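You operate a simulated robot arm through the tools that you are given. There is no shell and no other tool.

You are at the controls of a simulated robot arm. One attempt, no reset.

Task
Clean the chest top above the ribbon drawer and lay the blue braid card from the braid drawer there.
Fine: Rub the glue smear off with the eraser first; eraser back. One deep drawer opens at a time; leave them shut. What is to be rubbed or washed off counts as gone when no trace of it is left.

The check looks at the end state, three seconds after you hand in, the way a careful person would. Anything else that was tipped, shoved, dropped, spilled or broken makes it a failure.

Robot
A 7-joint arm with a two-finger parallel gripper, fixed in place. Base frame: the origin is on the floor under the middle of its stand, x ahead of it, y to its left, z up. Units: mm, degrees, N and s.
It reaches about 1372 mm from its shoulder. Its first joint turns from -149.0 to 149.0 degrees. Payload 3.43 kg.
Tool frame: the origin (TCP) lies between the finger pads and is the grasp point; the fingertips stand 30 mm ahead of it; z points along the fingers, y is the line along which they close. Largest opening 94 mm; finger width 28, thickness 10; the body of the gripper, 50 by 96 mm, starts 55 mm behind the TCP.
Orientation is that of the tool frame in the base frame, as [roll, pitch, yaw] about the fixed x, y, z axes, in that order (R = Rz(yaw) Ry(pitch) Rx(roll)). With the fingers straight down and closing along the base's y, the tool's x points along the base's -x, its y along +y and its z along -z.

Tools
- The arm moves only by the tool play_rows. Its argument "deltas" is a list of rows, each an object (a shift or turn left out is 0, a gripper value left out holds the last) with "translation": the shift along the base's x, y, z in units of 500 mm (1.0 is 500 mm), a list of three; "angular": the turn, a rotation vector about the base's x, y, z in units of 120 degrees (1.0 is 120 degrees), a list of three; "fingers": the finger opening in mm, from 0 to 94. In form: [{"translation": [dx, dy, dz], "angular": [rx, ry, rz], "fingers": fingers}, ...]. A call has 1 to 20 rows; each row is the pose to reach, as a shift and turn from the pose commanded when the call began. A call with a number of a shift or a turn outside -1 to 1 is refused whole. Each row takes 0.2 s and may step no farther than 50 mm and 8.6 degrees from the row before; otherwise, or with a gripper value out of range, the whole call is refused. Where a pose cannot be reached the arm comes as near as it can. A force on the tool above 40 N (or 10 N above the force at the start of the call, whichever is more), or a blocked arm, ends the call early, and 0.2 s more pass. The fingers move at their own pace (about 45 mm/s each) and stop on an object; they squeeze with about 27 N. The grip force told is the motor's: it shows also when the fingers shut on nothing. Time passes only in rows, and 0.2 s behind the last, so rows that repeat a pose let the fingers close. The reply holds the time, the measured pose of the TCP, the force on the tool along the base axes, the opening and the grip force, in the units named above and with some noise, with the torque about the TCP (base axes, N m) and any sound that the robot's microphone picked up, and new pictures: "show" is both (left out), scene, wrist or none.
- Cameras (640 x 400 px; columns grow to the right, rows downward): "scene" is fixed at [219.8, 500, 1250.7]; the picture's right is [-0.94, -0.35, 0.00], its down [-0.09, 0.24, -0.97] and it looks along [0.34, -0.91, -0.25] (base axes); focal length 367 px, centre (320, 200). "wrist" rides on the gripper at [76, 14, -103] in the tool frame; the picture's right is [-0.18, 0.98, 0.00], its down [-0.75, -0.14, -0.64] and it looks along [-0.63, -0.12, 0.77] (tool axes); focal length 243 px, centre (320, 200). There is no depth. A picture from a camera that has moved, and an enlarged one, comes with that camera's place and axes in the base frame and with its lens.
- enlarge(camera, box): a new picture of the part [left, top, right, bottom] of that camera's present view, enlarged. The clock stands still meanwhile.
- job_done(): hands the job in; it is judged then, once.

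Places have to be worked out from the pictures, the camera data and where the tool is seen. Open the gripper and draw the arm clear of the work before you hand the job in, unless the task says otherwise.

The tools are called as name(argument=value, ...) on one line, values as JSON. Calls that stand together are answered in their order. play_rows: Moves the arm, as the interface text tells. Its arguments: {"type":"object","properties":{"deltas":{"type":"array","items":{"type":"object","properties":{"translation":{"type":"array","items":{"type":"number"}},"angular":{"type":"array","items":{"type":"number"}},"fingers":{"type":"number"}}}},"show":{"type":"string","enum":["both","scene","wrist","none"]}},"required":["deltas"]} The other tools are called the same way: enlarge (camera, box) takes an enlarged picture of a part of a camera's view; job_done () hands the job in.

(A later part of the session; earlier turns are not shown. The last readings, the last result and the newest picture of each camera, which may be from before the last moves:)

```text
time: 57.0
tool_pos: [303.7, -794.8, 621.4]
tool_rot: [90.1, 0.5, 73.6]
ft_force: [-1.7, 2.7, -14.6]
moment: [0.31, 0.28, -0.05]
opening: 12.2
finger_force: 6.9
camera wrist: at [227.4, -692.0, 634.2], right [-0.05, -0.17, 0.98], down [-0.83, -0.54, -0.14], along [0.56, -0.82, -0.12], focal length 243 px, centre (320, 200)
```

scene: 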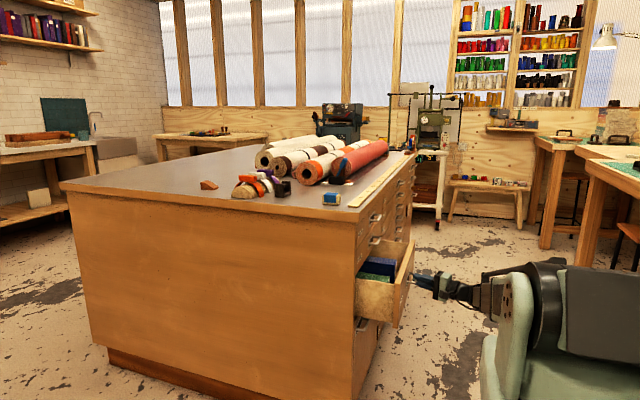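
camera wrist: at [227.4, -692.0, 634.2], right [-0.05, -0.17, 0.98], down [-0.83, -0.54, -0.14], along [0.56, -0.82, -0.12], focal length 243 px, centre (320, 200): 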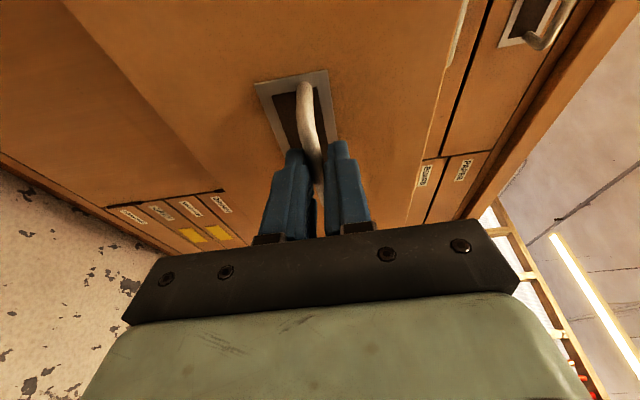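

The bar is held (12.2 mm) with some downward reaction, meaning the bar is a bit lower than the hand centre. I lower 1.5 mm and let the grip settle.

play_rows(deltas=[{"translation": [0, 0, -0.003], "fingers": 4}, {"translation": [0, 0, -0.003], "fingers": 4}, {"translation": [0, 0, -0.003], "fingers": 4}], show="none")

```text
time: 57.8
tool_pos: [304.5, -795.2, 620.0]
tool_rot: [90.0, 0.4, 73.7]
ft_force: [-1.3, 3.8, -11.7]
moment: [0.3, 0.23, 0.1]
opening: 10.5
finger_force: 5.8
```

play_rows(deltas=[{"translation": [0, 0, -0.004], "fingers": 2}, {"translation": [0, 0, -0.004], "fingers": 2}, {"translation": [0, 0, -0.004], "fingers": 2}], show="none")

```text
time: 58.6
tool_pos: [304.5, -793.5, 620.7]
tool_rot: [89.8, 0.4, 73.6]
ft_force: [-0.5, 1.5, -2.0]
moment: [0.85, 0.05, 0.17]
opening: 8.9
finger_force: 42.7
```

Firm grip now. I push the BOXES drawer in along +x, about 146 mm, then will creep to the stop.

play_rows(deltas=[{"translation": [0.02, 0, 0]}, {"translation": [0.06, 0, 0]}, {"translation": [0.11, 0, 0]}, {"translation": [0.16, 0, 0]}, {"translation": [0.21, 0, 0]}, {"translation": [0.25, 0, 0]}, {"translation": [0.28, 0, 0]}, {"translation": [0.292, 0, 0]}, {"translation": [0.292, 0, 0]}], show="both")

```text
time: 60.6
tool_pos: [450.8, -794.2, 620.2]
tool_rot: [90.1, 0.4, 73.8]
ft_force: [-11.6, 14.0, -2.2]
moment: [0.84, 0.02, 1.36]
opening: 8.8
finger_force: 42.2
camera wrist: at [374.4, -692.3, 632.4], right [-0.05, -0.17, 0.98], down [-0.83, -0.54, -0.14], along [0.56, -0.82, -0.11], focal length 243 px, centre (320, 200)
```

scene: 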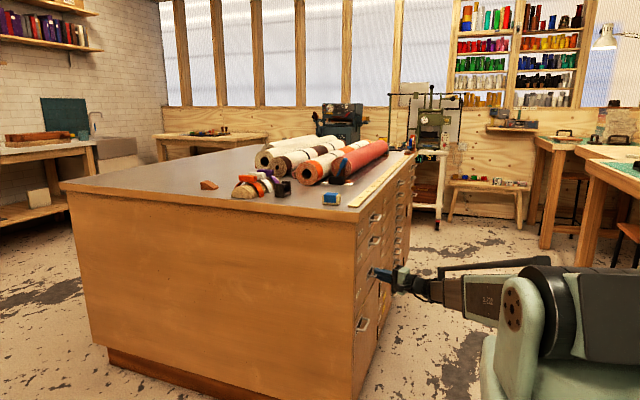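
wrist: 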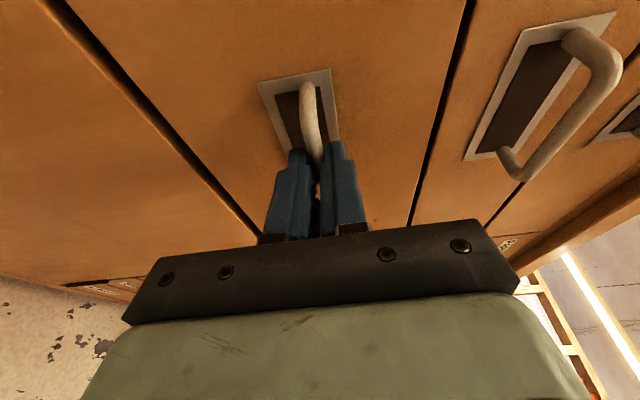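

The drawer moved in ~146 mm. I creep further in 2 mm steps until it stops.

play_rows(deltas=[{"translation": [0.006, 0, 0]}, {"translation": [0.012, 0, 0]}, {"translation": [0.012, 0, 0]}], show="none")

enlarge(camera="scene", box=[340, 200, 440, 370])

```text
time: 61.4
tool_pos: [454.8, -797.0, 620.1]
tool_rot: [90.0, 0.2, 73.3]
ft_force: [-38.6, 4.3, -4.2]
moment: [1.08, 0.1, -0.13]
opening: 8.9
finger_force: 42.9
```

```text
2.35 times, centred on (390, 285) of scene
camera zoom: at [219.8, 500.0, 1250.7], right [-0.94, -0.35, 0.0], down [-0.09, 0.24, -0.97], along [0.34, -0.91, -0.25], focal length 864 px, centre (155, 0)
```

zoom: 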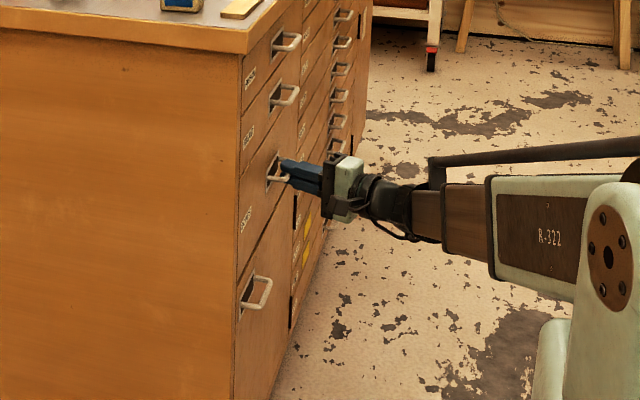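

The stop is reached (38 N) and the front looks flush. I relax the push and enlarge to verify before releasing.

play_rows(deltas=[{"translation": [-0.005, 0, 0]}, {"translation": [-0.005, 0, 0]}], show="none")

enlarge(camera="scene", box=[345, 215, 405, 315])

enlarge(camera="wrist", box=[40, 0, 640, 260])

```text
time: 62.0
tool_pos: [456.4, -795.6, 619.1]
tool_rot: [90.0, 0.4, 73.5]
ft_force: [0.9, -15.5, 3.5]
moment: [0.89, -0.02, -1.23]
opening: 8.5
finger_force: 42.3
```

```text
4.00 times, centred on (375, 265) of scene
camera zoom: at [219.8, 500.0, 1250.7], right [-0.94, -0.35, 0.0], down [-0.09, 0.24, -0.97], along [0.34, -0.91, -0.25], focal length 1469 px, centre (100, -60)
```

zoom: 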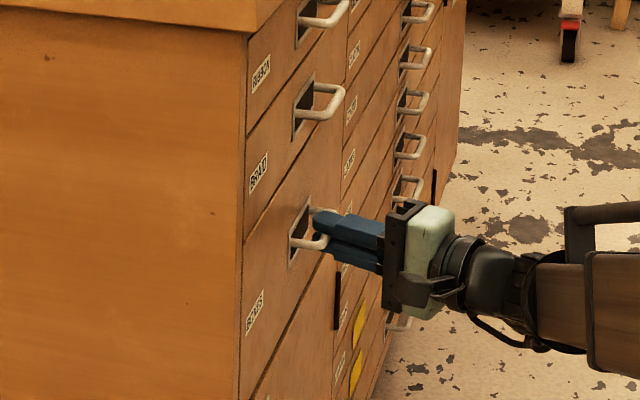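

```text
1.07 times, centred on (340, 130) of wrist (not enlarged: the box is as wide or as high as the picture)
camera zoom: at [378.8, -693.8, 632.2], right [-0.05, -0.17, 0.98], down [-0.83, -0.54, -0.14], along [0.56, -0.82, -0.11], focal length 259 px, centre (299, 275)
```

zoom: 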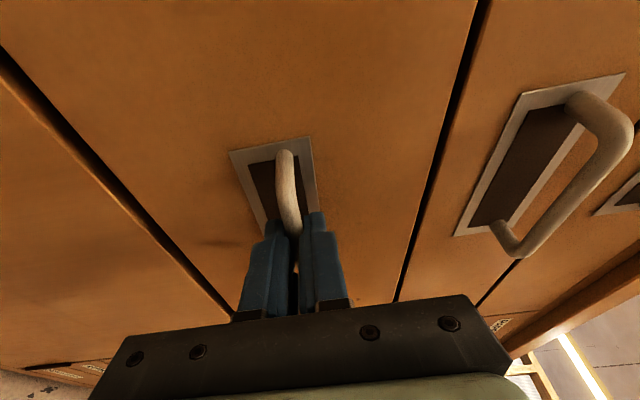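

BOXES is flush shut. I open the fingers, back straight out 60 mm and rise to the BRAID handle height.

play_rows(deltas=[{"translation": [0, 0, 0], "fingers": 94}, {"translation": [0, 0, 0], "fingers": 94}, {"translation": [0, 0, 0], "fingers": 94}, {"translation": [0, 0, 0], "fingers": 94}, {"translation": [-0.04, 0, 0], "fingers": 94}, {"translation": [-0.1, 0, 0], "fingers": 94}, {"translation": [-0.13, 0, 0], "fingers": 94}, {"translation": [-0.13, 0, 0.08], "fingers": 94}, {"translation": [-0.13, 0, 0.16], "fingers": 94}, {"translation": [-0.13, 0, 0.244], "fingers": 94}, {"translation": [-0.13, 0, 0.244], "fingers": 94}], show="both")

enlarge(camera="wrist", box=[100, 20, 480, 258])

enlarge(camera="scene", box=[340, 190, 440, 290])

```text
time: 64.4
tool_pos: [391.0, -793.0, 742.9]
tool_rot: [90.1, 0.3, 73.6]
ft_force: [-0.4, 0.2, 0.6]
moment: [0.01, -0.01, 0.0]
opening: 93.9
finger_force: 0.1
camera wrist: at [313.3, -691.3, 754.3], right [-0.05, -0.17, 0.98], down [-0.83, -0.54, -0.14], along [0.56, -0.82, -0.11], focal length 243 px, centre (320, 200)
```

scene: 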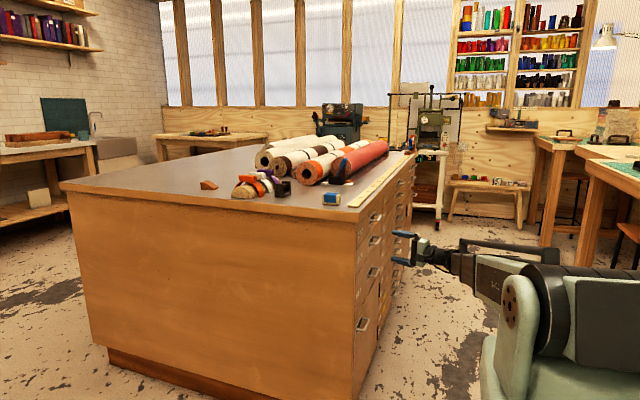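
wrist: 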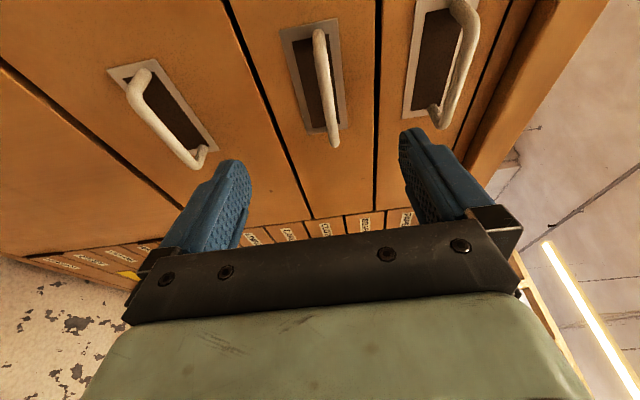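

```text
1.68 times, centred on (290, 139) of wrist
camera zoom: at [313.3, -691.3, 754.3], right [-0.05, -0.17, 0.98], down [-0.83, -0.54, -0.14], along [0.56, -0.82, -0.11], focal length 408 px, centre (370, 302)
```

zoom: 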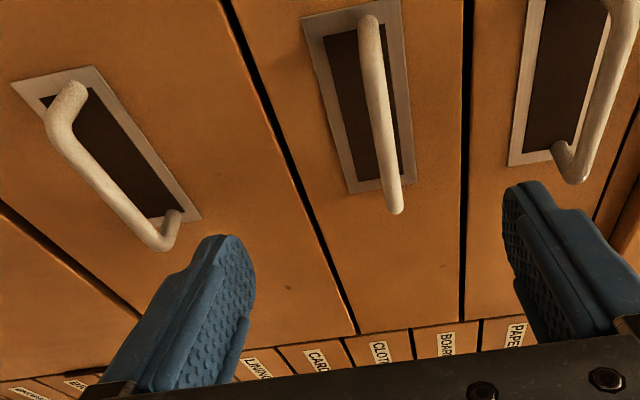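

```text
4.00 times, centred on (390, 240) of scene
camera zoom: at [219.8, 500.0, 1250.7], right [-0.94, -0.35, 0.0], down [-0.09, 0.24, -0.97], along [0.34, -0.91, -0.25], focal length 1469 px, centre (40, 40)
```

zoom: 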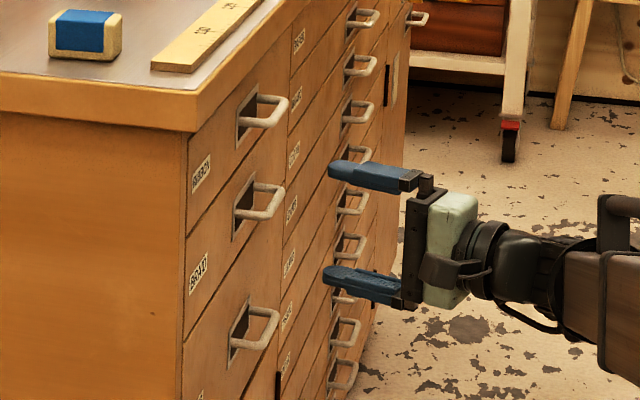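

The BRAID bar is at about z 749–751, y centre -797. I raise 6 mm and advance to TCP x≈455 with the fingers around the bar.

play_rows(deltas=[{"translation": [0, -0.004, 0.012]}, {"translation": [0.06, -0.004, 0.012]}, {"translation": [0.1, -0.004, 0.012]}, {"translation": [0.12, -0.004, 0.012]}, {"translation": [0.129, -0.004, 0.012]}, {"translation": [0.129, -0.004, 0.012]}], show="wrist")

enlarge(camera="wrist", box=[160, 20, 480, 220])

enlarge(camera="scene", box=[340, 190, 440, 290])

```text
time: 65.8
tool_pos: [453.2, -797.7, 746.5]
tool_rot: [90.0, 0.5, 73.5]
ft_force: [0.5, -0.1, -0.2]
moment: [0.02, -0.01, 0.04]
opening: 94.1
finger_force: 0.0
camera wrist: at [377.3, -694.5, 758.3], right [-0.05, -0.17, 0.98], down [-0.83, -0.54, -0.14], along [0.56, -0.82, -0.11], focal length 243 px, centre (320, 200)
```

wrist: 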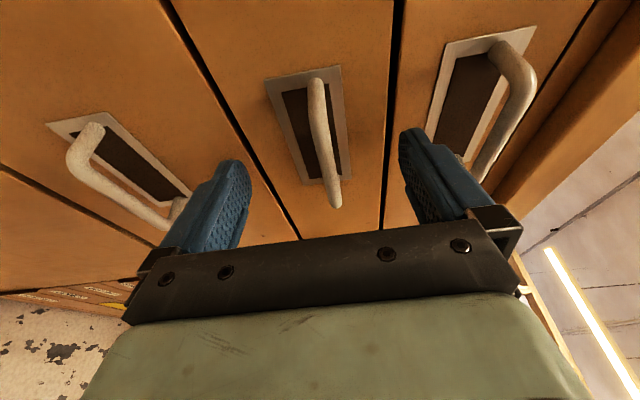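

```text
2.00 times, centred on (320, 120) of wrist
camera zoom: at [377.3, -694.5, 758.3], right [-0.05, -0.17, 0.98], down [-0.83, -0.54, -0.14], along [0.56, -0.82, -0.11], focal length 485 px, centre (320, 360)
```

zoom: 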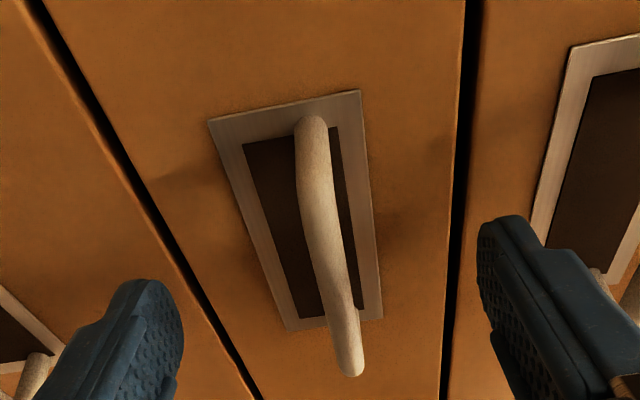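

```text
4.00 times, centred on (390, 240) of scene
camera zoom: at [219.8, 500.0, 1250.7], right [-0.94, -0.35, 0.0], down [-0.09, 0.24, -0.97], along [0.34, -0.91, -0.25], focal length 1469 px, centre (40, 40)
```

zoom: 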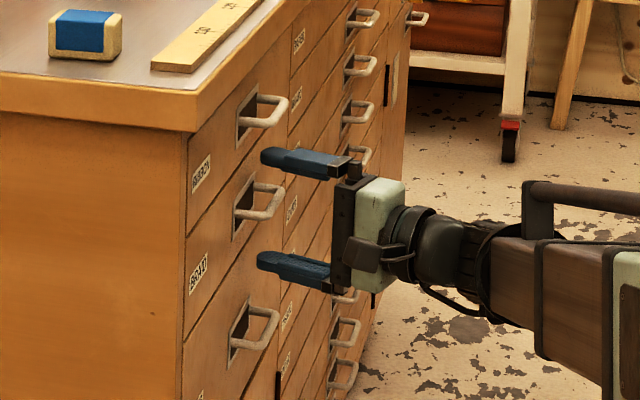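

Comparing with the BOXES grip picture, the bar is ~2.7 mm above the hand centre. I correct (+3 x, +4 y, +2.7 z) and close.

play_rows(deltas=[{"translation": [0.005, 0.008, 0.0054]}, {"translation": [0.005, 0.008, 0.0054], "fingers": 40}, {"translation": [0.005, 0.008, 0.0054], "fingers": 40}, {"translation": [0.005, 0.008, 0.0054], "fingers": 40}, {"translation": [0.005, 0.008, 0.0054], "fingers": 2}, {"translation": [0.005, 0.008, 0.0054], "fingers": 2}, {"translation": [0.005, 0.008, 0.0054], "fingers": 2}, {"translation": [0.005, 0.008, 0.0054], "fingers": 2}, {"translation": [0.005, 0.008, 0.0054], "fingers": 2}], show="wrist")

```text
time: 67.8
tool_pos: [456.1, -793.2, 751.3]
tool_rot: [89.9, 0.2, 73.6]
ft_force: [0.8, -4.2, 17.2]
moment: [0.82, -0.23, 0.33]
opening: 8.5
finger_force: 43.0
camera wrist: at [379.6, -690.4, 763.1], right [-0.05, -0.17, 0.98], down [-0.83, -0.54, -0.14], along [0.56, -0.82, -0.11], focal length 243 px, centre (320, 200)
```

wrist: 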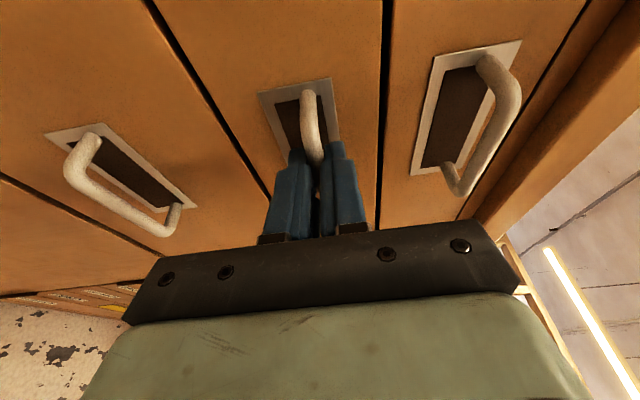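

The BRAID bar is gripped. I relieve the vertical load by 1.5 mm and pull out along -x, slowly at first.

play_rows(deltas=[{"translation": [0, 0, 0.003]}, {"translation": [-0.01, 0, 0.003]}, {"translation": [-0.03, 0, 0.003]}, {"translation": [-0.05, 0, 0.003]}, {"translation": [-0.05, 0, 0.003]}], show="wrist")

```text
time: 69.0
tool_pos: [429.8, -792.0, 751.8]
tool_rot: [90.1, 0.3, 73.6]
ft_force: [0.1, -4.2, -2.8]
moment: [0.76, 0.1, 0.15]
opening: 8.7
finger_force: 42.9
camera wrist: at [353.9, -690.4, 763.6], right [-0.05, -0.17, 0.98], down [-0.83, -0.54, -0.14], along [0.56, -0.82, -0.12], focal length 243 px, centre (320, 200)
```

wrist: 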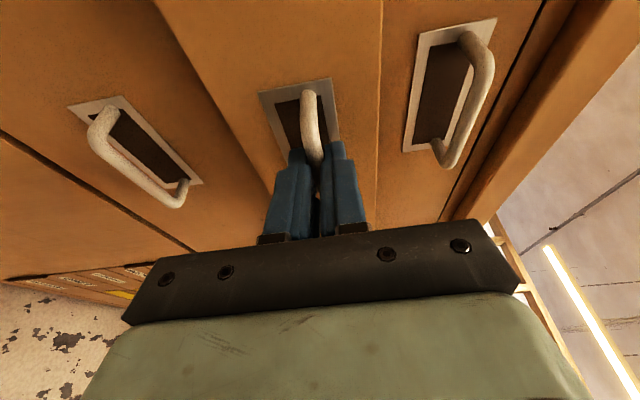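

The BRAID drawer slides freely. I pull on to about 155 mm opening.

play_rows(deltas=[{"translation": [-0.04, 0, 0]}, {"translation": [-0.09, 0, 0]}, {"translation": [-0.14, 0, 0]}, {"translation": [-0.19, 0, 0]}, {"translation": [-0.23, 0, 0]}, {"translation": [-0.26, 0, 0]}, {"translation": [-0.26, 0, 0]}], show="both")

enlarge(camera="scene", box=[340, 190, 440, 290])

```text
time: 70.6
tool_pos: [299.3, -792.8, 750.4]
tool_rot: [89.7, 0.4, 73.5]
ft_force: [1.0, -21.1, 14.4]
moment: [0.81, -0.19, 0.27]
opening: 8.4
finger_force: 41.9
camera wrist: at [222.8, -690.1, 763.1], right [-0.05, -0.17, 0.98], down [-0.83, -0.54, -0.14], along [0.56, -0.82, -0.11], focal length 243 px, centre (320, 200)
```

scene: 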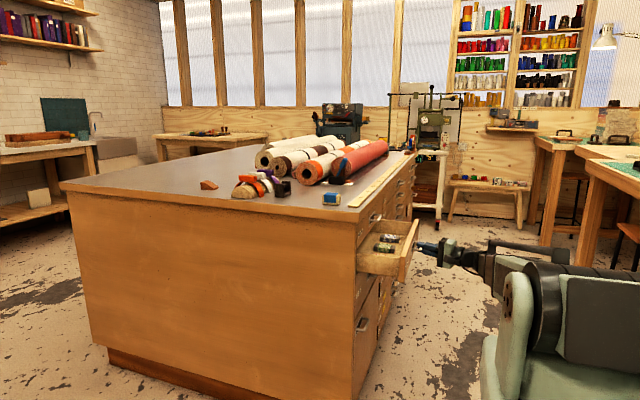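
wrist: 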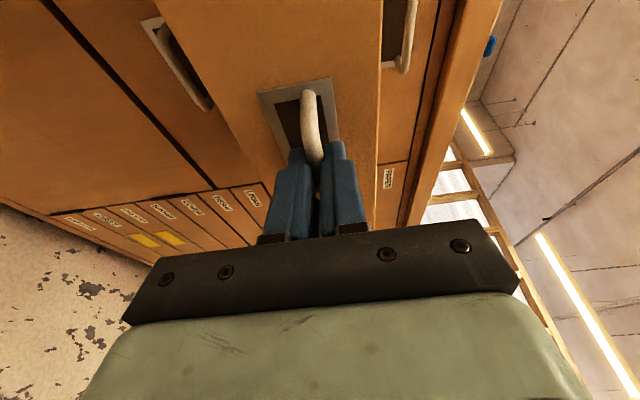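

```text
4.00 times, centred on (390, 240) of scene
camera zoom: at [219.8, 500.0, 1250.7], right [-0.94, -0.35, 0.0], down [-0.09, 0.24, -0.97], along [0.34, -0.91, -0.25], focal length 1469 px, centre (40, 40)
```

zoom: 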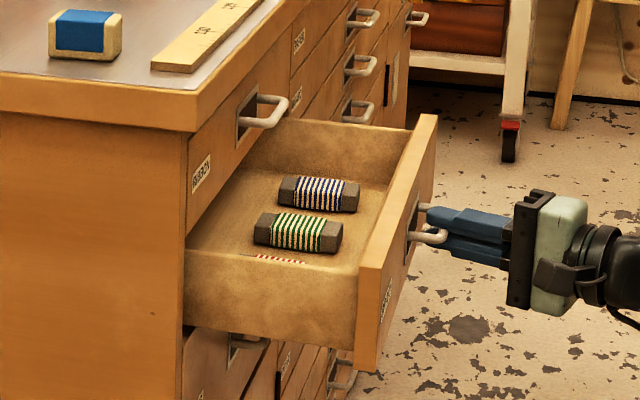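

The drawer holds three braid cards: blue (far side, ~(446,-908)), green and red. To get more room for the hand in front of the chest edge I pull the drawer out a further ~45 mm, watching the force.

play_rows(deltas=[{"translation": [-0.01, -0.003, 0.001]}, {"translation": [-0.03, -0.003, 0.001]}, {"translation": [-0.05, -0.003, 0.001]}, {"translation": [-0.07, -0.003, 0.001]}, {"translation": [-0.09, -0.003, 0.001]}, {"translation": [-0.09, -0.003, 0.001]}], show="scene")

enlarge(camera="scene", box=[340, 190, 440, 290])

```text
time: 72.0
tool_pos: [257.3, -792.8, 750.4]
tool_rot: [90.0, 0.4, 73.7]
ft_force: [0.7, 12.0, -3.1]
moment: [0.83, 0.08, 0.15]
opening: 8.5
finger_force: 42.0
```

scene: 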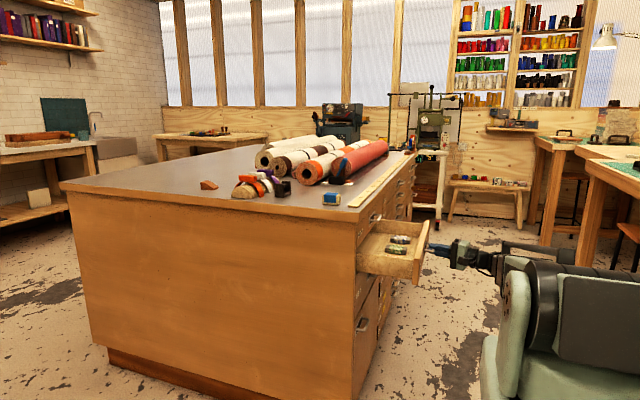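

```text
4.00 times, centred on (390, 240) of scene
camera zoom: at [219.8, 500.0, 1250.7], right [-0.94, -0.35, 0.0], down [-0.09, 0.24, -0.97], along [0.34, -0.91, -0.25], focal length 1469 px, centre (40, 40)
```

zoom: 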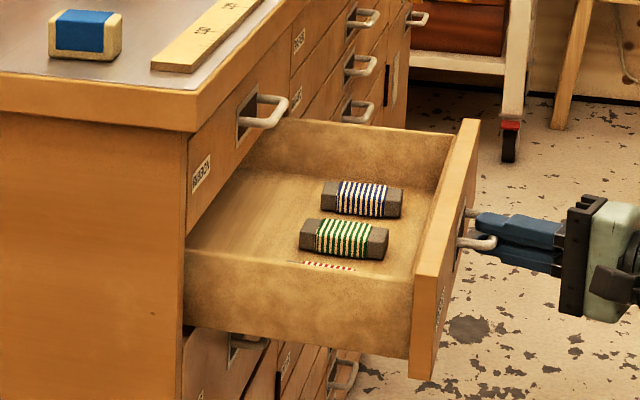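

The drawer is out ~199 mm and the blue card now lies near (402,-909). I release the handle, back out along the finger axis and rise.

play_rows(deltas=[{"translation": [0, 0, 0], "fingers": 94}, {"translation": [0, 0, 0], "fingers": 94}, {"translation": [0, 0, 0], "fingers": 94}, {"translation": [0, 0, 0], "fingers": 94}, {"translation": [0, 0, 0], "fingers": 94}, {"translation": [-0.03, 0.009, 0], "fingers": 94}, {"translation": [-0.067, 0.02, 0], "fingers": 94}, {"translation": [-0.067, 0.02, 0.06], "fingers": 94}, {"translation": [-0.067, 0.02, 0.15], "fingers": 94}, {"translation": [-0.067, 0.02, 0.24], "fingers": 94}, {"translation": [-0.067, 0.02, 0.33], "fingers": 94}, {"translation": [-0.067, 0.02, 0.42], "fingers": 94}, {"translation": [-0.067, 0.02, 0.42], "fingers": 94}], show="both")

```text
time: 74.8
tool_pos: [222.1, -782.0, 962.1]
tool_rot: [90.0, 0.4, 73.6]
ft_force: [0.1, 0.1, 1.1]
moment: [0.01, 0.0, 0.0]
opening: 93.8
finger_force: 0.1
camera wrist: at [145.5, -680.2, 974.5], right [-0.05, -0.17, 0.98], down [-0.83, -0.54, -0.14], along [0.56, -0.82, -0.11], focal length 243 px, centre (320, 200)
```

scene: 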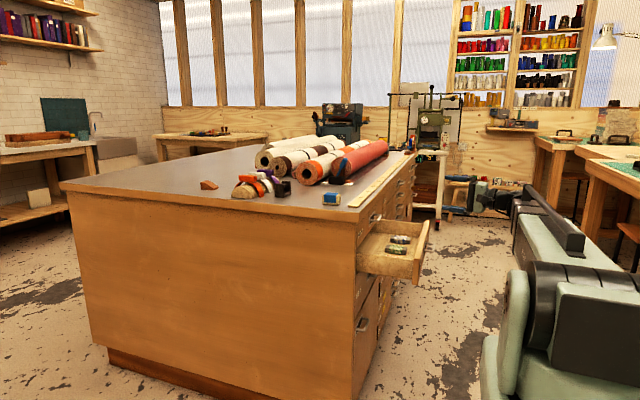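
wrist: 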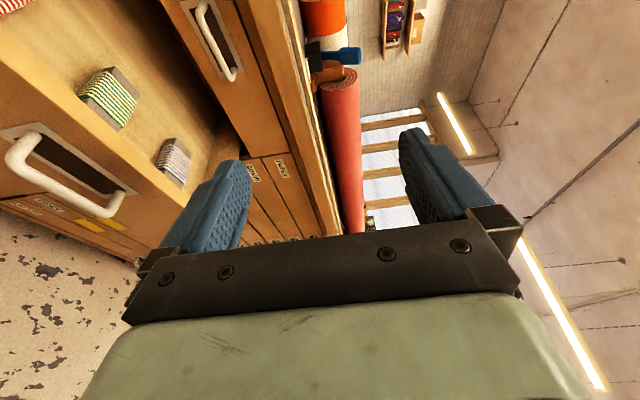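

The drawer stayed open. I roll back by 90° about the finger axis (fingers closing horizontally), moving up and slightly ahead.

play_rows(deltas=[{"translation": [0.008, -0.004, 0.012], "angular": [-0.0654, 0.0192, 0]}, {"translation": [0.016, -0.008, 0.024], "angular": [-0.1307, 0.0385, 0]}, {"translation": [0.024, -0.012, 0.036], "angular": [-0.1961, 0.0577, 0]}, {"translation": [0.032, -0.016, 0.048], "angular": [-0.2615, 0.0769, 0]}, {"translation": [0.04, -0.02, 0.06], "angular": [-0.3268, 0.0961, 0]}, {"translation": [0.048, -0.024, 0.072], "angular": [-0.3922, 0.1154, 0]}, {"translation": [0.056, -0.028, 0.084], "angular": [-0.4575, 0.1346, 0]}, {"translation": [0.064, -0.032, 0.096], "angular": [-0.5229, 0.1538, 0]}, {"translation": [0.072, -0.036, 0.108], "angular": [-0.5883, 0.173, 0]}, {"translation": [0.08, -0.04, 0.12], "angular": [-0.6536, 0.1923, 0]}, {"translation": [0.08, -0.04, 0.12], "angular": [-0.719, 0.2115, 0]}, {"translation": [0.08, -0.04, 0.12], "angular": [-0.719, 0.2115, 0]}], show="none")

```text
time: 77.4
tool_pos: [262.7, -804.3, 1023.4]
tool_rot: [-91.7, 89.5, -108.1]
ft_force: [-0.1, -0.5, -0.7]
moment: [0.0, 0.01, 0.01]
opening: 94.0
finger_force: 0.1
```

Now I pitch the hand down to fingers-down about the horizontal axis across it.

play_rows(deltas=[{"translation": [0, 0, 0.01], "angular": [0.0192, 0.0654, 0]}, {"translation": [0, 0, 0.02], "angular": [0.0385, 0.1307, 0]}, {"translation": [0, 0, 0.03], "angular": [0.0577, 0.1961, 0]}, {"translation": [0, 0, 0.04], "angular": [0.0769, 0.2615, 0]}, {"translation": [0, 0, 0.05], "angular": [0.0961, 0.3268, 0]}, {"translation": [0, 0, 0.06], "angular": [0.1154, 0.3922, 0]}, {"translation": [0, 0, 0.07], "angular": [0.1346, 0.4575, 0]}, {"translation": [0, 0, 0.08], "angular": [0.1538, 0.5229, 0]}, {"translation": [0, 0, 0.09], "angular": [0.173, 0.5883, 0]}, {"translation": [0, 0, 0.1], "angular": [0.1923, 0.6536, 0]}, {"translation": [0, 0, 0.1], "angular": [0.2115, 0.719, 0]}, {"translation": [0, 0, 0.1], "angular": [0.2115, 0.719, 0]}], show="both")

```text
time: 80.0
tool_pos: [261.6, -804.3, 1073.4]
tool_rot: [180.0, -0.2, 163.8]
ft_force: [1.0, -0.3, 0.3]
moment: [-0.02, 0.0, 0.01]
opening: 93.9
finger_force: 0.1
camera wrist: at [193.3, -769.0, 1173.9], right [0.45, 0.89, 0.0], down [0.69, -0.34, 0.64], along [0.57, -0.29, -0.77], focal length 243 px, centre (320, 200)
```

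scene: 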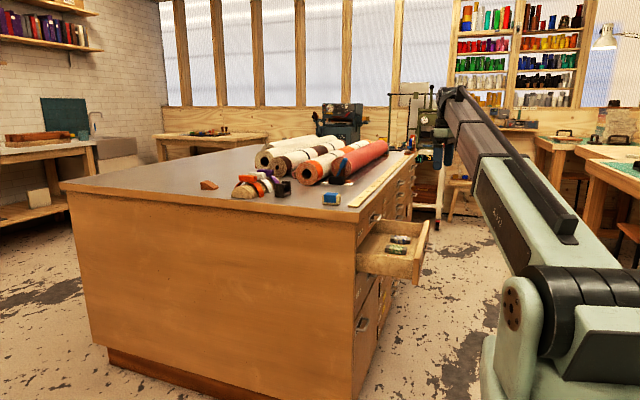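
wrist: 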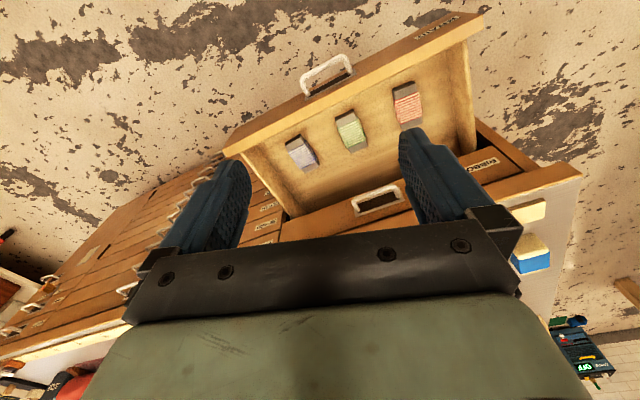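

Fingers point down and I see the three cards: blue, green and red from left to right. I square the yaw and move above the blue card at (395,-905), keeping high.

play_rows(deltas=[{"translation": [0.04, -0.04, 0.0], "angular": [0, 0, 0.0675]}, {"translation": [0.1, -0.1, 0.0], "angular": [0, 0, 0.135]}, {"translation": [0.16, -0.15, -0.02], "angular": [0, 0, 0.135]}, {"translation": [0.22, -0.19, -0.05], "angular": [0, 0, 0.135]}, {"translation": [0.26, -0.2, -0.1], "angular": [0, 0, 0.135]}, {"translation": [0.26, -0.2, -0.1], "angular": [0, 0, 0.135]}], show="both")

enlarge(camera="wrist", box=[200, 0, 440, 150])

enlarge(camera="scene", box=[360, 210, 440, 270])

```text
time: 81.4
tool_pos: [393.0, -904.0, 1023.4]
tool_rot: [180.0, -0.1, -179.8]
ft_force: [-0.5, -1.0, -0.3]
moment: [-0.02, 0.05, -0.01]
opening: 93.9
finger_force: 0.1
camera wrist: at [317.3, -889.6, 1123.9], right [0.18, 0.98, 0.0], down [0.75, -0.14, 0.64], along [0.63, -0.12, -0.77], focal length 243 px, centre (320, 200)
```

scene: 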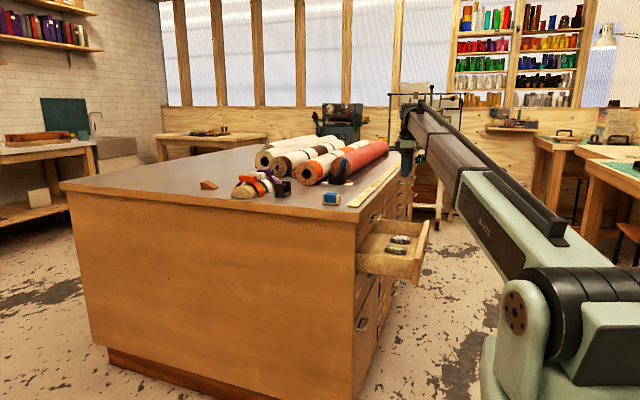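
wrist: 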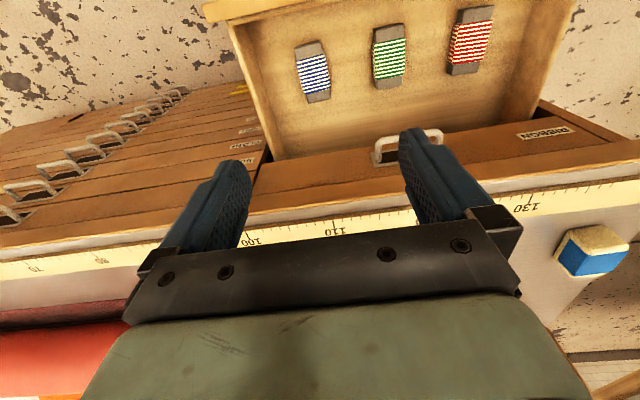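

```text
2.67 times, centred on (320, 75) of wrist
camera zoom: at [317.3, -889.6, 1123.9], right [0.18, 0.98, 0.0], down [0.75, -0.14, 0.64], along [0.63, -0.12, -0.77], focal length 647 px, centre (320, 533)
```

zoom: 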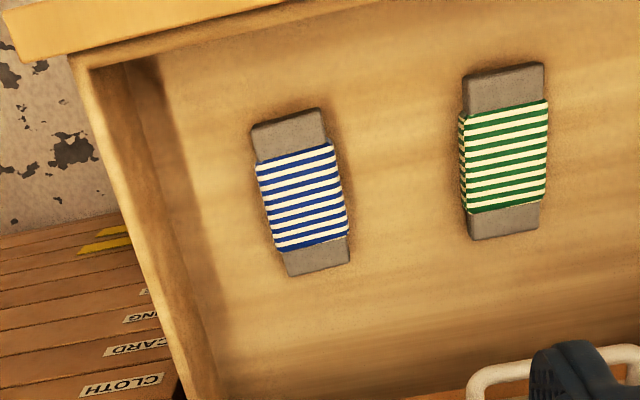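

```text
6.67 times, centred on (400, 240) of scene
camera zoom: at [219.8, 500.0, 1250.7], right [-0.94, -0.35, 0.0], down [-0.09, 0.24, -0.97], along [0.34, -0.91, -0.25], focal length 2449 px, centre (-213, -67)
```

zoom: 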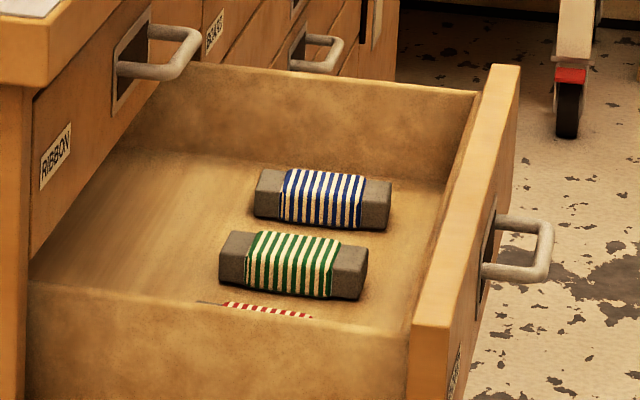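

The blue card is about 75 × 38 mm, centred near (404,-916) with its top near z 724, about 60 mm from the drawer's side wall. I narrow the fingers to 62 mm to clear the wall and descend to z≈800 above it.

play_rows(deltas=[{"translation": [0.022, -0.024, 0], "fingers": 62}, {"translation": [0.022, -0.024, -0.08], "fingers": 62}, {"translation": [0.022, -0.024, -0.17], "fingers": 62}, {"translation": [0.022, -0.024, -0.26], "fingers": 62}, {"translation": [0.022, -0.024, -0.35], "fingers": 62}, {"translation": [0.022, -0.024, -0.41], "fingers": 62}, {"translation": [0.022, -0.024, -0.43], "fingers": 62}, {"translation": [0.022, -0.024, -0.43], "fingers": 62}], show="both")

enlarge(camera="wrist", box=[180, 30, 460, 205])

enlarge(camera="scene", box=[360, 190, 440, 270])

```text
time: 83.2
tool_pos: [402.0, -915.3, 808.9]
tool_rot: [-179.9, 0.0, -179.9]
ft_force: [-0.4, 0.1, 0.5]
moment: [0.01, 0.01, 0.0]
opening: 62.0
finger_force: 0.1
camera wrist: at [326.2, -901.7, 909.8], right [0.18, 0.98, 0.0], down [0.75, -0.14, 0.64], along [0.63, -0.12, -0.77], focal length 243 px, centre (320, 200)
```

scene: 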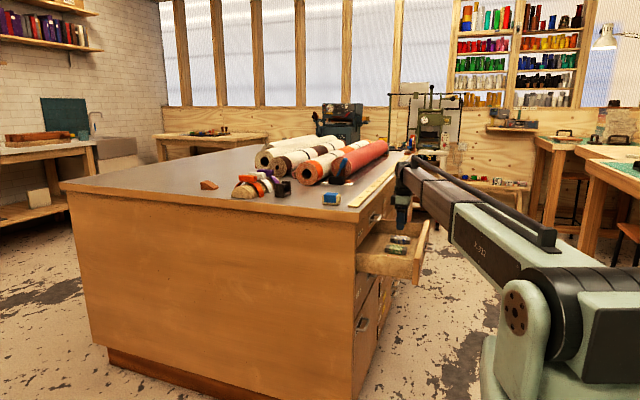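
wrist: 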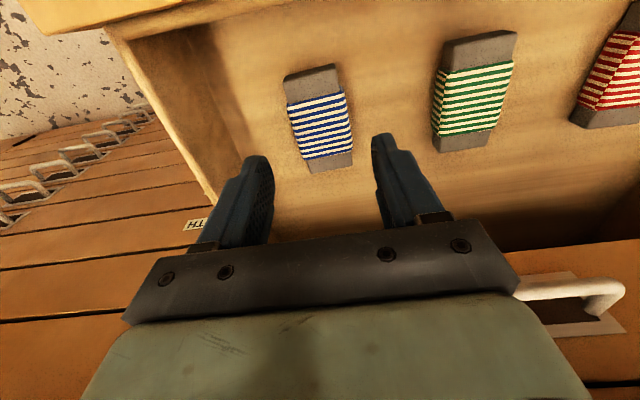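

```text
2.29 times, centred on (320, 118) of wrist
camera zoom: at [326.2, -901.7, 909.8], right [0.18, 0.98, 0.0], down [0.75, -0.14, 0.64], along [0.63, -0.12, -0.77], focal length 555 px, centre (320, 389)
```

zoom: 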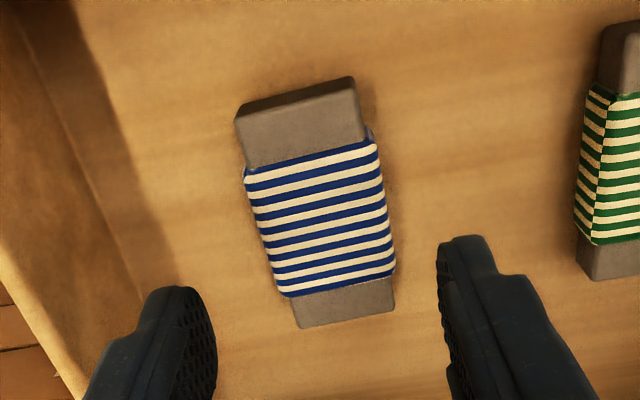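

```text
5.00 times, centred on (400, 230) of scene
camera zoom: at [219.8, 500.0, 1250.7], right [-0.94, -0.35, 0.0], down [-0.09, 0.24, -0.97], along [0.34, -0.91, -0.25], focal length 1837 px, centre (-80, 50)
```

zoom: 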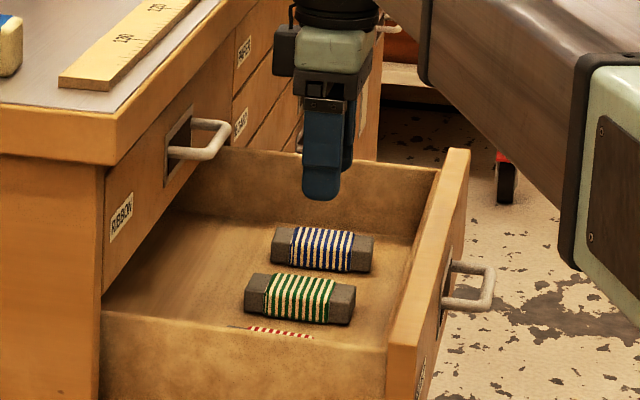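

The card centre reads (406.5,-915), yaw ~+2°. I align and descend to TCP z≈745, then check before going lower.

play_rows(deltas=[{"translation": [0.008, 0, -0.02], "angular": [0, 0, 0.0167]}, {"translation": [0.008, 0, -0.06], "angular": [0, 0, 0.0167]}, {"translation": [0.008, 0, -0.1], "angular": [0, 0, 0.0167]}, {"translation": [0.008, 0, -0.12], "angular": [0, 0, 0.0167]}, {"translation": [0.008, 0, -0.128], "angular": [0, 0, 0.0167]}, {"translation": [0.008, 0, -0.128], "angular": [0, 0, 0.0167]}], show="both")

enlarge(camera="wrist", box=[180, 60, 460, 235])

enlarge(camera="scene", box=[370, 210, 430, 260])

```text
time: 84.6
tool_pos: [406.6, -915.4, 743.7]
tool_rot: [180.0, 0.1, -177.8]
ft_force: [-0.1, -1.6, 5.1]
moment: [0.05, 0.07, 0.01]
opening: 62.0
finger_force: 0.0
camera wrist: at [330.5, -904.0, 845.2], right [0.15, 0.99, 0.0], down [0.76, -0.11, 0.64], along [0.64, -0.09, -0.77], focal length 243 px, centre (320, 200)
```

scene: 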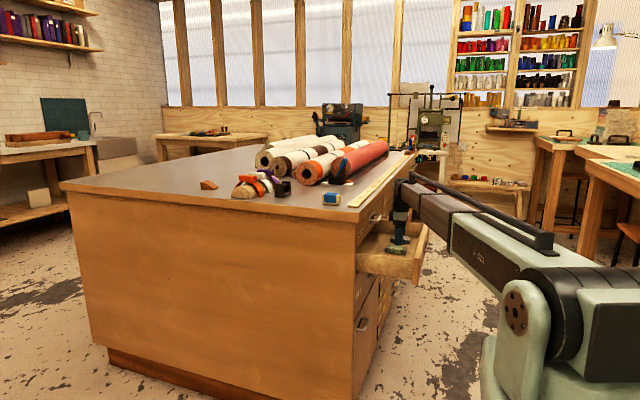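
wrist: 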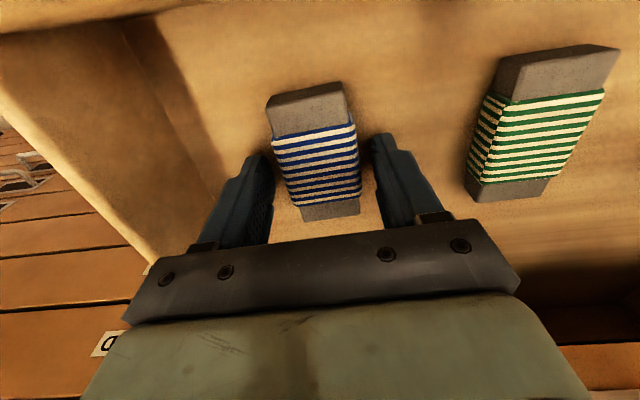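

```text
2.29 times, centred on (320, 148) of wrist
camera zoom: at [330.5, -904.0, 845.2], right [0.15, 0.99, 0.0], down [0.76, -0.11, 0.64], along [0.64, -0.09, -0.77], focal length 555 px, centre (320, 320)
```

zoom: 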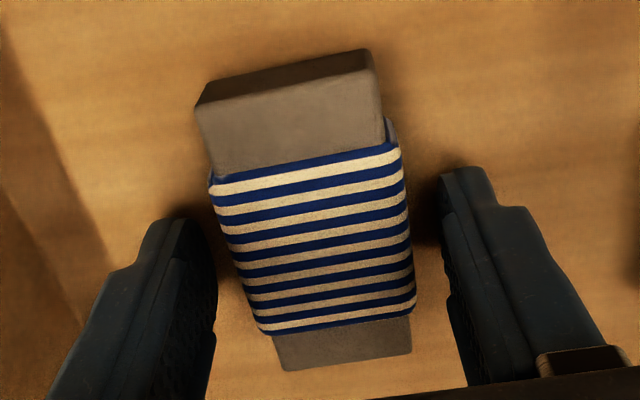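

```text
8.00 times, centred on (400, 235) of scene
camera zoom: at [219.8, 500.0, 1250.7], right [-0.94, -0.35, 0.0], down [-0.09, 0.24, -0.97], along [0.34, -0.91, -0.25], focal length 2939 px, centre (-320, -80)
```

zoom: 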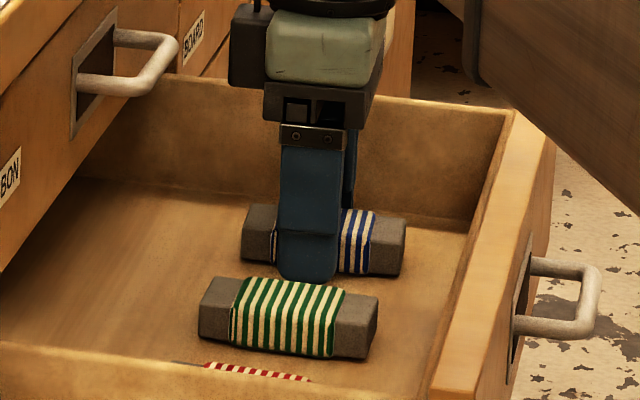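

A light 5 N contact says the fingertips just touch the drawer floor (~z 714); the card sits centred between the fingers. I raise 1.5 mm and close on it.

play_rows(deltas=[{"translation": [0, 0, 0.003], "fingers": 62}, {"translation": [0, 0, 0.003], "fingers": 25}, {"translation": [0, 0, 0.003], "fingers": 25}, {"translation": [0, 0, 0.003], "fingers": 25}, {"translation": [0, 0, 0.003], "fingers": 25}, {"translation": [0, 0, 0.003], "fingers": 25}], show="wrist")

```text
time: 86.0
tool_pos: [407.4, -915.6, 744.2]
tool_rot: [180.0, 0.0, -177.9]
ft_force: [-0.2, 0.0, 0.3]
moment: [0.04, 0.0, 0.01]
opening: 43.0
finger_force: 27.0
camera wrist: at [330.7, -903.6, 846.0], right [0.15, 0.99, 0.0], down [0.76, -0.11, 0.64], along [0.64, -0.09, -0.77], focal length 243 px, centre (320, 200)
```

wrist: 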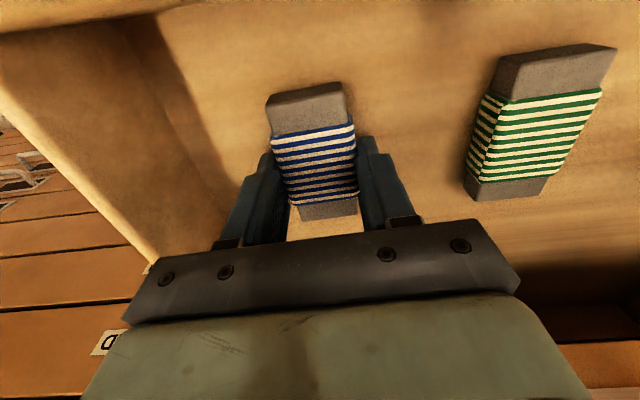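

Card gripped (43 mm, 27 N). I lift it straight up out of the drawer to z≈1060.

play_rows(deltas=[{"translation": [0, 0, 0.01]}, {"translation": [0, 0, 0.04]}, {"translation": [0, 0, 0.09]}, {"translation": [0, 0, 0.15]}, {"translation": [0, 0, 0.22]}, {"translation": [0, 0, 0.3]}, {"translation": [0, 0, 0.39]}, {"translation": [0, 0, 0.48]}, {"translation": [0, 0, 0.57]}, {"translation": [0, 0, 0.63]}, {"translation": [0, 0, 0.63]}], show="both")

```text
time: 88.4
tool_pos: [408.7, -915.9, 1058.8]
tool_rot: [-179.9, 0.0, -177.9]
ft_force: [0.3, -0.7, 0.3]
moment: [0.0, 0.0, 0.03]
opening: 42.9
finger_force: 27.2
camera wrist: at [331.4, -903.4, 1159.2], right [0.15, 0.99, 0.0], down [0.76, -0.11, 0.64], along [0.64, -0.09, -0.77], focal length 243 px, centre (320, 200)
```

scene: 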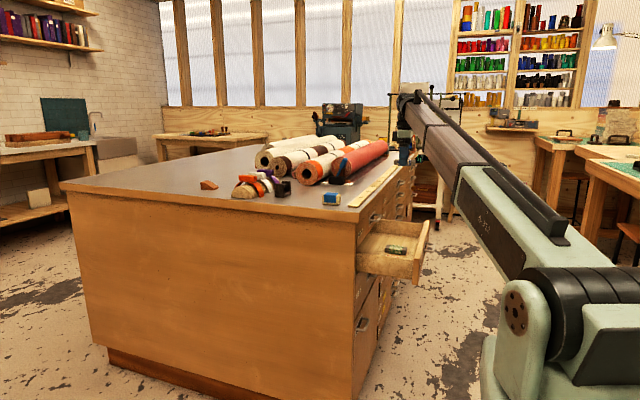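
wrist: 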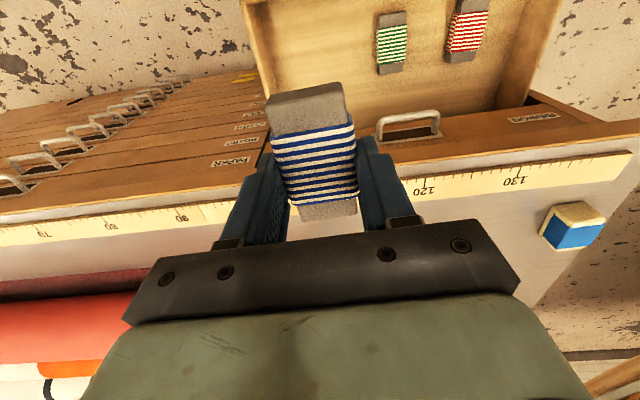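

Card is out; green and red remain. I carry it over the chest to above the cleaned spot (655,-748) at a safe height.

play_rows(deltas=[{"translation": [0.0, 0.04, 0.02]}, {"translation": [0.06, 0.1, 0.04]}, {"translation": [0.13, 0.16, 0.04]}, {"translation": [0.2, 0.21, 0.04]}, {"translation": [0.28, 0.25, 0.04]}, {"translation": [0.36, 0.29, 0.04]}, {"translation": [0.43, 0.32, 0.04]}, {"translation": [0.49, 0.336, 0.04]}, {"translation": [0.494, 0.336, -0.04]}, {"translation": [0.494, 0.336, -0.12]}, {"translation": [0.494, 0.336, -0.155]}, {"translation": [0.494, 0.336, -0.155]}], show="both")

enlarge(camera="scene", box=[300, 150, 380, 220])

```text
time: 91.0
tool_pos: [656.0, -748.0, 982.8]
tool_rot: [180.0, 0.1, -177.9]
ft_force: [-0.5, 0.3, -0.2]
moment: [0.02, -0.01, 0.01]
opening: 42.7
finger_force: 27.3
camera wrist: at [579.1, -736.5, 1083.4], right [0.15, 0.99, 0.0], down [0.76, -0.11, 0.64], along [0.64, -0.09, -0.77], focal length 243 px, centre (320, 200)
```

scene: 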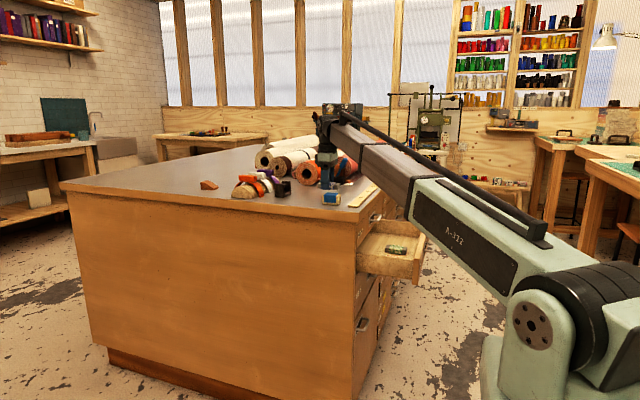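
wrist: 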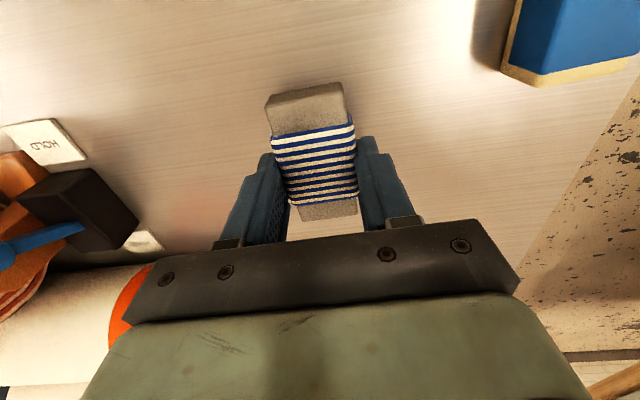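

```text
5.71 times, centred on (340, 185) of scene
camera zoom: at [219.8, 500.0, 1250.7], right [-0.94, -0.35, 0.0], down [-0.09, 0.24, -0.97], along [0.34, -0.91, -0.25], focal length 2099 px, centre (206, 286)
```

zoom: 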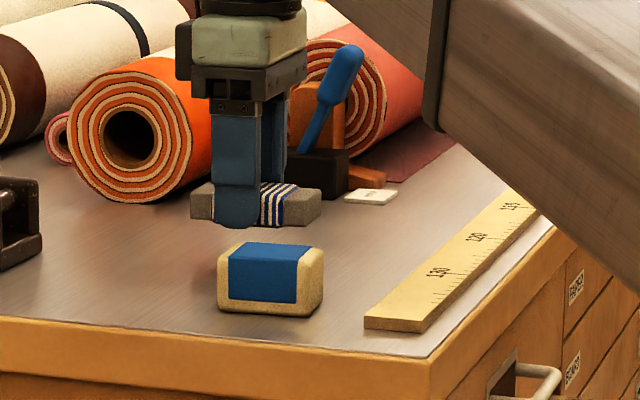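

The card hovers above the clean spot. I lower it gently, checking for contact.

play_rows(deltas=[{"translation": [0, 0, -0.01]}, {"translation": [0, 0, -0.018]}, {"translation": [0, 0, -0.022]}, {"translation": [0, 0, -0.022]}], show="none")

play_rows(deltas=[{"translation": [0, 0, -0.003]}, {"translation": [0, 0, -0.003]}], show="none")

```text
time: 92.0
tool_pos: [654.7, -748.4, 969.5]
tool_rot: [-180.0, 0.0, -177.9]
ft_force: [0.6, 0.4, 0.0]
moment: [0.0, 0.04, -0.01]
opening: 42.8
finger_force: 27.0
```

```text
time: 92.6
tool_pos: [654.7, -748.4, 969.3]
tool_rot: [179.9, 0.0, -178.0]
ft_force: [-0.2, -0.3, -0.4]
moment: [0.02, 0.0, -0.01]
opening: 42.8
finger_force: 26.9
```

play_rows(deltas=[{"translation": [0, 0, -0.003]}, {"translation": [0, 0, -0.003]}], show="none")

enlarge(camera="scene", box=[310, 170, 360, 210])

```text
time: 93.2
tool_pos: [654.1, -748.7, 967.7]
tool_rot: [180.0, 0.0, -177.9]
ft_force: [0.9, -0.2, 0.2]
moment: [0.02, -0.01, -0.01]
opening: 43.0
finger_force: 27.3
```

```text
10.00 times, centred on (335, 190) of scene
camera zoom: at [219.8, 500.0, 1250.7], right [-0.94, -0.35, 0.0], down [-0.09, 0.24, -0.97], along [0.34, -0.91, -0.25], focal length 3673 px, centre (170, 300)
```

zoom: 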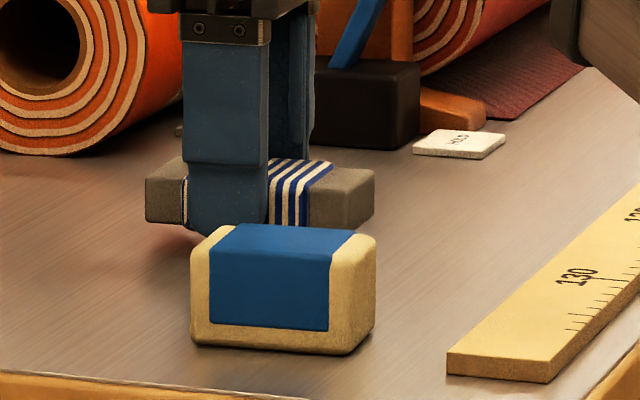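

Still just above the surface. I continue down in small steps.

play_rows(deltas=[{"translation": [0, 0, -0.004]}, {"translation": [0, 0, -0.004]}], show="none")

play_rows(deltas=[{"translation": [0, 0, -0.003]}, {"translation": [0, 0, -0.003]}], show="none")

```text
time: 93.8
tool_pos: [654.5, -747.6, 966.2]
tool_rot: [-180.0, 0.0, -177.9]
ft_force: [0.5, 0.1, -0.4]
moment: [-0.01, 0.01, -0.02]
opening: 42.7
finger_force: 27.0
```

```text
time: 94.4
tool_pos: [655.2, -747.4, 963.6]
tool_rot: [180.0, -0.1, -177.9]
ft_force: [1.1, 0.8, -1.0]
moment: [0.03, 0.01, 0.02]
opening: 42.9
finger_force: 27.3
```

play_rows(deltas=[{"translation": [0, 0, -0.003]}, {"translation": [0, 0, -0.003]}], show="none")

play_rows(deltas=[{"translation": [0, 0, -0.003]}, {"translation": [0, 0, -0.003]}], show="none")

enlarge(camera="scene", box=[310, 170, 360, 210])

```text
time: 95.0
tool_pos: [655.1, -748.6, 961.4]
tool_rot: [180.0, 0.0, -177.9]
ft_force: [0.1, -1.3, -0.2]
moment: [0.03, -0.01, 0.0]
opening: 43.0
finger_force: 27.3
```

```text
time: 95.6
tool_pos: [653.9, -748.8, 961.7]
tool_rot: [-180.0, 0.0, -177.9]
ft_force: [0.4, -0.3, -1.0]
moment: [0.02, 0.03, 0.02]
opening: 42.7
finger_force: 27.1
```

```text
10.00 times, centred on (335, 190) of scene
camera zoom: at [219.8, 500.0, 1250.7], right [-0.94, -0.35, 0.0], down [-0.09, 0.24, -0.97], along [0.34, -0.91, -0.25], focal length 3673 px, centre (170, 300)
```

zoom: 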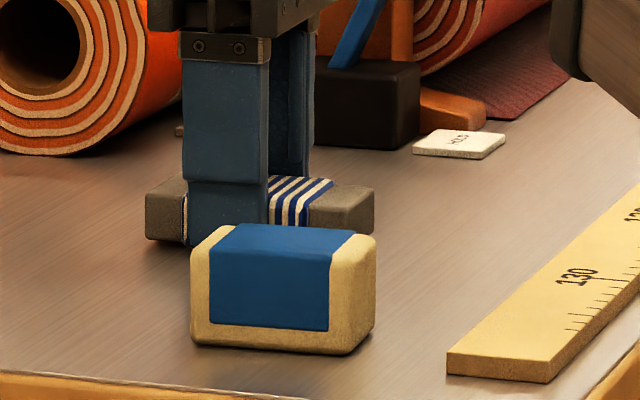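

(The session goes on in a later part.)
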